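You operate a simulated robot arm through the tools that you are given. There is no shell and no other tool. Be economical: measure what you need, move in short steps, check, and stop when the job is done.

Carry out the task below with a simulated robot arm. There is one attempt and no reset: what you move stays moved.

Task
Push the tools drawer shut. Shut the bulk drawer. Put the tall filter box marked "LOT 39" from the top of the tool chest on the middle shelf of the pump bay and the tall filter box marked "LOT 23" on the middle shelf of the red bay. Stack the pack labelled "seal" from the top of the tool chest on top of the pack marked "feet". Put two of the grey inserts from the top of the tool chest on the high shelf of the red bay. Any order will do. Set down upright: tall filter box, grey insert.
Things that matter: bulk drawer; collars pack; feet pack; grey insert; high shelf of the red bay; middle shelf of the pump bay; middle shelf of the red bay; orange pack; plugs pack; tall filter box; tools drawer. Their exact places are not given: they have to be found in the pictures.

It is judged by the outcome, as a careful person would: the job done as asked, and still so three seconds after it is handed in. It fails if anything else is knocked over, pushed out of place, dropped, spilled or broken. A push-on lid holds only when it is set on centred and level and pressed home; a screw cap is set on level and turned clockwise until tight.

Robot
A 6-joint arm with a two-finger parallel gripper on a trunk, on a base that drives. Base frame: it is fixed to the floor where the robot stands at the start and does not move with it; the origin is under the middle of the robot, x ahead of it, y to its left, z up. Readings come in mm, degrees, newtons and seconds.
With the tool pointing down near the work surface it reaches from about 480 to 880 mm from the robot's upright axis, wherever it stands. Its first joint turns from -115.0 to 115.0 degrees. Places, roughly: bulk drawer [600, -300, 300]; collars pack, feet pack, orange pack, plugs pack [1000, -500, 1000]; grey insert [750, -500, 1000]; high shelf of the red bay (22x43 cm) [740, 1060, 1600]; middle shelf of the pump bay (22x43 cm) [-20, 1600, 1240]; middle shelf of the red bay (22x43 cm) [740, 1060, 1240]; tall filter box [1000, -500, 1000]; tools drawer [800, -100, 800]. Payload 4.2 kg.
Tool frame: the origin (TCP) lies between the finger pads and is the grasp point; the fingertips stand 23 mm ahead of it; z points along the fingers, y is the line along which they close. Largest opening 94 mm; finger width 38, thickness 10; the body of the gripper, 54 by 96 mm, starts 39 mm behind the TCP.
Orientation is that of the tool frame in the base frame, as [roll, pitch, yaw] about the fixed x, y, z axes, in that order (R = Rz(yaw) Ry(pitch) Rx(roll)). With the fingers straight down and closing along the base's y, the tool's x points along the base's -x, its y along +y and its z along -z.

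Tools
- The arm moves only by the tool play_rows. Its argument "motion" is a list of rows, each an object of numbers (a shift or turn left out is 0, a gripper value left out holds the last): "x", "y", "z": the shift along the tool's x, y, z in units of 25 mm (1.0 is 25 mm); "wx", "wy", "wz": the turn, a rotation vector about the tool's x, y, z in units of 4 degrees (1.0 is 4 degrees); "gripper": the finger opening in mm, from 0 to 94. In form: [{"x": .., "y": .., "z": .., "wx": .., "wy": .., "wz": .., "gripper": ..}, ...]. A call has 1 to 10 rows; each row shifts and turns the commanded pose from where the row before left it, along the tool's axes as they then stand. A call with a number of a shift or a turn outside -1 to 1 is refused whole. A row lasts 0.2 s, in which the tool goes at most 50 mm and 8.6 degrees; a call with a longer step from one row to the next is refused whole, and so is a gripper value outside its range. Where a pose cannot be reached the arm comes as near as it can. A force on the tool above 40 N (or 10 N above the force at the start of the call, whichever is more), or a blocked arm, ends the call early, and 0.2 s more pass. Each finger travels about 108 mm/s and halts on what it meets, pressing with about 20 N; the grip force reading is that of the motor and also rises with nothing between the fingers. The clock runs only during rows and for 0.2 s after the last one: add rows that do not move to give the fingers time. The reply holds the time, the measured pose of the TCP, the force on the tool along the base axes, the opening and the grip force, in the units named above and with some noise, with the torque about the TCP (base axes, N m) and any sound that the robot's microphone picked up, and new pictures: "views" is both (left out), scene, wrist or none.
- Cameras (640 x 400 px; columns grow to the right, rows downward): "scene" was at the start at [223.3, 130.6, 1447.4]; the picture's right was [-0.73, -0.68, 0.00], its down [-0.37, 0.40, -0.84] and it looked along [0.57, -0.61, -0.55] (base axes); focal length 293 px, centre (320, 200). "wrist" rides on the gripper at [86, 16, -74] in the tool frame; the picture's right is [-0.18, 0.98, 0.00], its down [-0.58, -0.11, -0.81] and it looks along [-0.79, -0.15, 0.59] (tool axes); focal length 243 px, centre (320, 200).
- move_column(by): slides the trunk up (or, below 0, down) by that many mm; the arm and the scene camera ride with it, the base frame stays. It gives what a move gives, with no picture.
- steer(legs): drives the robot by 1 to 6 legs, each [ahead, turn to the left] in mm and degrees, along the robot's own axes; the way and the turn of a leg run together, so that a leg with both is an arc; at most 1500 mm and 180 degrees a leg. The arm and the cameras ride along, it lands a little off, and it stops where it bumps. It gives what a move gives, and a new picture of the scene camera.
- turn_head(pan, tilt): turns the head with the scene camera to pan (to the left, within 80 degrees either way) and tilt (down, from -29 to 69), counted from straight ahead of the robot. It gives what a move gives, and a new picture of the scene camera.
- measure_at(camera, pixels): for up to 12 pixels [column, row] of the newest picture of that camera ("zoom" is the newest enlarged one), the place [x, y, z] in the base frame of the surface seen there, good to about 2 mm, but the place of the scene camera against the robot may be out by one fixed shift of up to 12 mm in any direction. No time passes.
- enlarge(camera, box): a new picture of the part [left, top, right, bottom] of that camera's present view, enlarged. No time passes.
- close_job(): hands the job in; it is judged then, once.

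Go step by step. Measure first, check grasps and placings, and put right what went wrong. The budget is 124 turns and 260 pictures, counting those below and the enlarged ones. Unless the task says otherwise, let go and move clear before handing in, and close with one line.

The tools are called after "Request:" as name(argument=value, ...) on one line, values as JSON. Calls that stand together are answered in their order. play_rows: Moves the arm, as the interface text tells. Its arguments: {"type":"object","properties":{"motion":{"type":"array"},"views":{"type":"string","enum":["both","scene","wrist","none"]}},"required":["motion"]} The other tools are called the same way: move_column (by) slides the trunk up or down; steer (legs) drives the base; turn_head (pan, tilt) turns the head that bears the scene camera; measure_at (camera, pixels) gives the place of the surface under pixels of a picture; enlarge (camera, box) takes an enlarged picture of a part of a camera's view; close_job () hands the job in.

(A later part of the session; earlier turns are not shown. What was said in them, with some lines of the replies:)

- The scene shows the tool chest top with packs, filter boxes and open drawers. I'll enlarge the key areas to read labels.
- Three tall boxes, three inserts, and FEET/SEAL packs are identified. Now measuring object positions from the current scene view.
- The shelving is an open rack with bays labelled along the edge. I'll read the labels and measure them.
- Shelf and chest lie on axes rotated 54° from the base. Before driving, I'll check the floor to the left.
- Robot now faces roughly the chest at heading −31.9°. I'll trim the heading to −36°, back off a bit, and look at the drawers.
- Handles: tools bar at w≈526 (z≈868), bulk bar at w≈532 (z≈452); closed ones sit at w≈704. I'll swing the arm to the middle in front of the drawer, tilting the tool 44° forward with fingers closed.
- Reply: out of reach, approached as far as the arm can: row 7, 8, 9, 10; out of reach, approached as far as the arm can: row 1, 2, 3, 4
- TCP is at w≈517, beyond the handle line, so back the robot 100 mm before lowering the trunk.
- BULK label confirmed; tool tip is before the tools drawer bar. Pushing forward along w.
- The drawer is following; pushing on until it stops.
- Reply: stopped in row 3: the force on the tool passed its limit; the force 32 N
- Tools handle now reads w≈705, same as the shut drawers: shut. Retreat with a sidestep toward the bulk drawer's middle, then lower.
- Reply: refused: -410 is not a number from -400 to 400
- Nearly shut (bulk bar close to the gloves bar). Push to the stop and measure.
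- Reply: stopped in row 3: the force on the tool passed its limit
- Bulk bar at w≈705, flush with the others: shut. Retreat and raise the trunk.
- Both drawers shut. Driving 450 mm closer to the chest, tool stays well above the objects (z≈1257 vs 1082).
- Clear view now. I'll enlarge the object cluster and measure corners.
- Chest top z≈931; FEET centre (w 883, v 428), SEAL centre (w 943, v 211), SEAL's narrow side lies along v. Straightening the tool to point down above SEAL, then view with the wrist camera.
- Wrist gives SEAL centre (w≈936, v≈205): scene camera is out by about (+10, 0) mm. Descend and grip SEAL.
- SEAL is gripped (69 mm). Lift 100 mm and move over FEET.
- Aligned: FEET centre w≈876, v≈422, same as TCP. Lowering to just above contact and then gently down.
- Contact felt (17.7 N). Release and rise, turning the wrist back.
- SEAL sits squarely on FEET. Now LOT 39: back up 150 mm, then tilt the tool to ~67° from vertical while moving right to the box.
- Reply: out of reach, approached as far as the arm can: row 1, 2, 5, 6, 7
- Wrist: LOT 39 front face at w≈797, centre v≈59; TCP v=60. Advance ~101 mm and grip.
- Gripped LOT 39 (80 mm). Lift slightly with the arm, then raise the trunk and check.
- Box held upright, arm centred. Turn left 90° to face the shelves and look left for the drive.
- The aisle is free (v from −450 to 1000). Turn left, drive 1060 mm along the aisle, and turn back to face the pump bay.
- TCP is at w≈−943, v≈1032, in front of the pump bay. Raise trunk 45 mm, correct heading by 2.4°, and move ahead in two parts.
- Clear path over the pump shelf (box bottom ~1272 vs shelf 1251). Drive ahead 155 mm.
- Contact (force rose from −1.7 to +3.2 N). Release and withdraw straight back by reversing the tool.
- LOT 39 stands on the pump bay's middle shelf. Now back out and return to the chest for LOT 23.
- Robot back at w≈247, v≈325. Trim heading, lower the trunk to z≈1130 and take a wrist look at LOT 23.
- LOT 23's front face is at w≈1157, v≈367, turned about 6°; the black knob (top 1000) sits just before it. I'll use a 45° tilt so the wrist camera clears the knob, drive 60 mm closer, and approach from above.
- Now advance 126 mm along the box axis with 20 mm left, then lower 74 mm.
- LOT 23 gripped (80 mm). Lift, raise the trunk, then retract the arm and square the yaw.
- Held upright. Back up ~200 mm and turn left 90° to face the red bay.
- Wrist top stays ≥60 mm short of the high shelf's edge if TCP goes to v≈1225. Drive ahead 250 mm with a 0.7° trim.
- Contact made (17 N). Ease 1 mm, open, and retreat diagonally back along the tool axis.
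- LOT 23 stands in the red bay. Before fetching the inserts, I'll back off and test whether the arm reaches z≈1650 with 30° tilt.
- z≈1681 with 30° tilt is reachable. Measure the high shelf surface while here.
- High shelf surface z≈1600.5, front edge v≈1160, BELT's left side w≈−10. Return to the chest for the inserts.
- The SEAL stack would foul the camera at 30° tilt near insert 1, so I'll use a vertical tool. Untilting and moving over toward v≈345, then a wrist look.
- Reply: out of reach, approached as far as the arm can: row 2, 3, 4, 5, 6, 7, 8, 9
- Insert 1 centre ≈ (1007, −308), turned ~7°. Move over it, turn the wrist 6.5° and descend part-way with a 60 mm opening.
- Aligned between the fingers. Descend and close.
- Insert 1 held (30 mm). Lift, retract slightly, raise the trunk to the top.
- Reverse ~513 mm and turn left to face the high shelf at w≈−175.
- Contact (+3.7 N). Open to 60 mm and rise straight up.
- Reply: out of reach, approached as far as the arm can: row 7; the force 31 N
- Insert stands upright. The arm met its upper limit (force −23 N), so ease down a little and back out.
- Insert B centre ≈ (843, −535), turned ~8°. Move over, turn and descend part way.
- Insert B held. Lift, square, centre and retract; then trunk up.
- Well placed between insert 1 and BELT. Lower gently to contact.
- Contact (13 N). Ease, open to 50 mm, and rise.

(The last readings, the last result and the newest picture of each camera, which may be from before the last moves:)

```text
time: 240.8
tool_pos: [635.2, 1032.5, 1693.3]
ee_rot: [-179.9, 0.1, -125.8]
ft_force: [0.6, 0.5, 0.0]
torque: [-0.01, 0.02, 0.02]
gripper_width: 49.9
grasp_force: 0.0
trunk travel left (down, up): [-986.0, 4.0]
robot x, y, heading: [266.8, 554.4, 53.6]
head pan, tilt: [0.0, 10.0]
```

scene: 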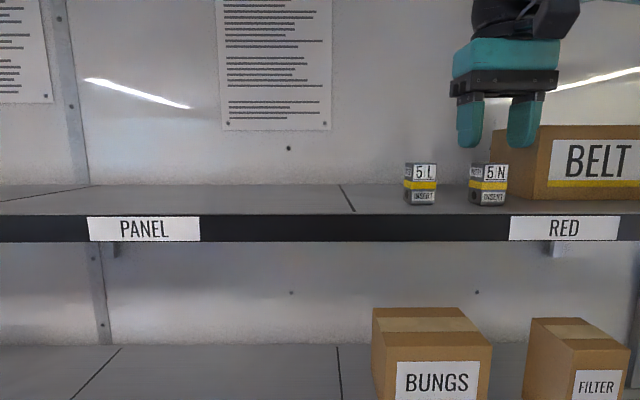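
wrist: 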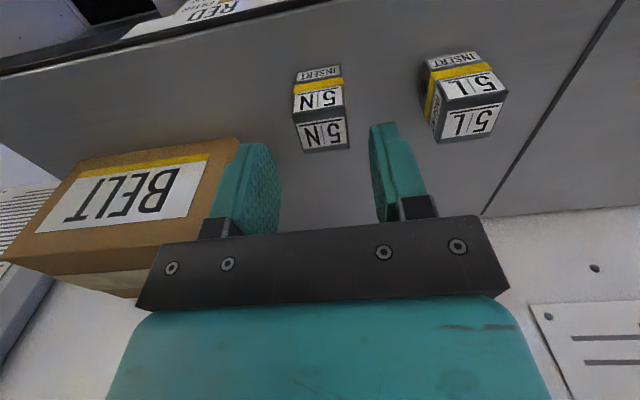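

Both inserts stand upright on the red bay's high shelf. Back the robot clear and take a final look around.

Request:
steer(legs=[[-400, 0]])

Request:
turn_head(pan=-75, tilt=35)

```text
time: 243.3
tool_pos: [396.3, 710.3, 1691.4]
ee_rot: [180.0, 0.0, -125.5]
ft_force: [0.7, 1.1, -0.2]
torque: [0.01, 0.03, 0.0]
gripper_width: 50.1
grasp_force: 0.1
trunk travel left (down, up): [-986.0, 4.0]
robot x, y, heading: [30.7, 232.0, 53.8]
head pan, tilt: [0.0, 10.0]
```

scene: 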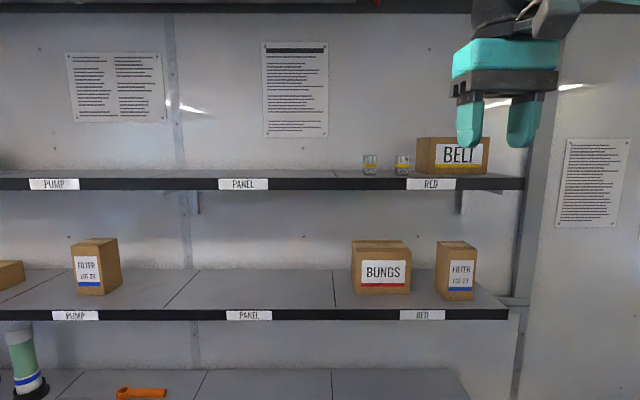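

```text
time: 244.7
tool_pos: [395.1, 711.1, 1692.0]
ee_rot: [-180.0, 0.1, -125.5]
ft_force: [-1.6, 0.3, 0.1]
torque: [0.02, -0.03, 0.0]
gripper_width: 50.2
grasp_force: 0.1
trunk travel left (down, up): [-986.0, 4.0]
robot x, y, heading: [29.5, 234.1, 54.0]
head pan, tilt: [-75.0, 35.0]
```

scene: 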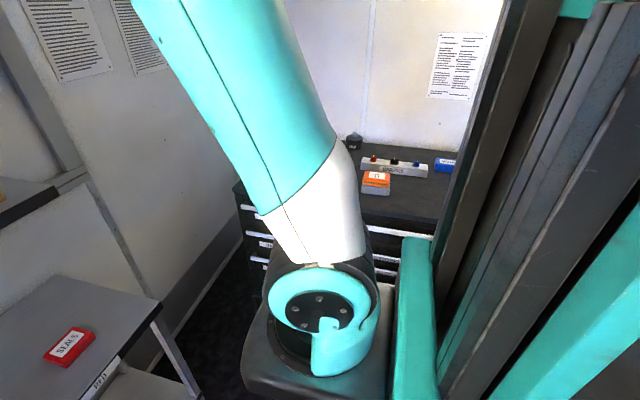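

The last pictures show LOT 39 in the pump bay (pixel 97, 265), LOT 23 in the red bay (456, 270), both inserts on the high shelf (370 and 402, 163), and SEAL on FEET (376, 182). The drawers were at the shut line when measured, so I'm handing the job in.

Request:
close_job()

```text
The job is handed in.
```

All parts of the task are done and handed in: both drawers are shut, LOT 39 and LOT 23 are on their middle shelves, SEAL is stacked on FEET, and two grey inserts stand upright on the red bay's high shelf.
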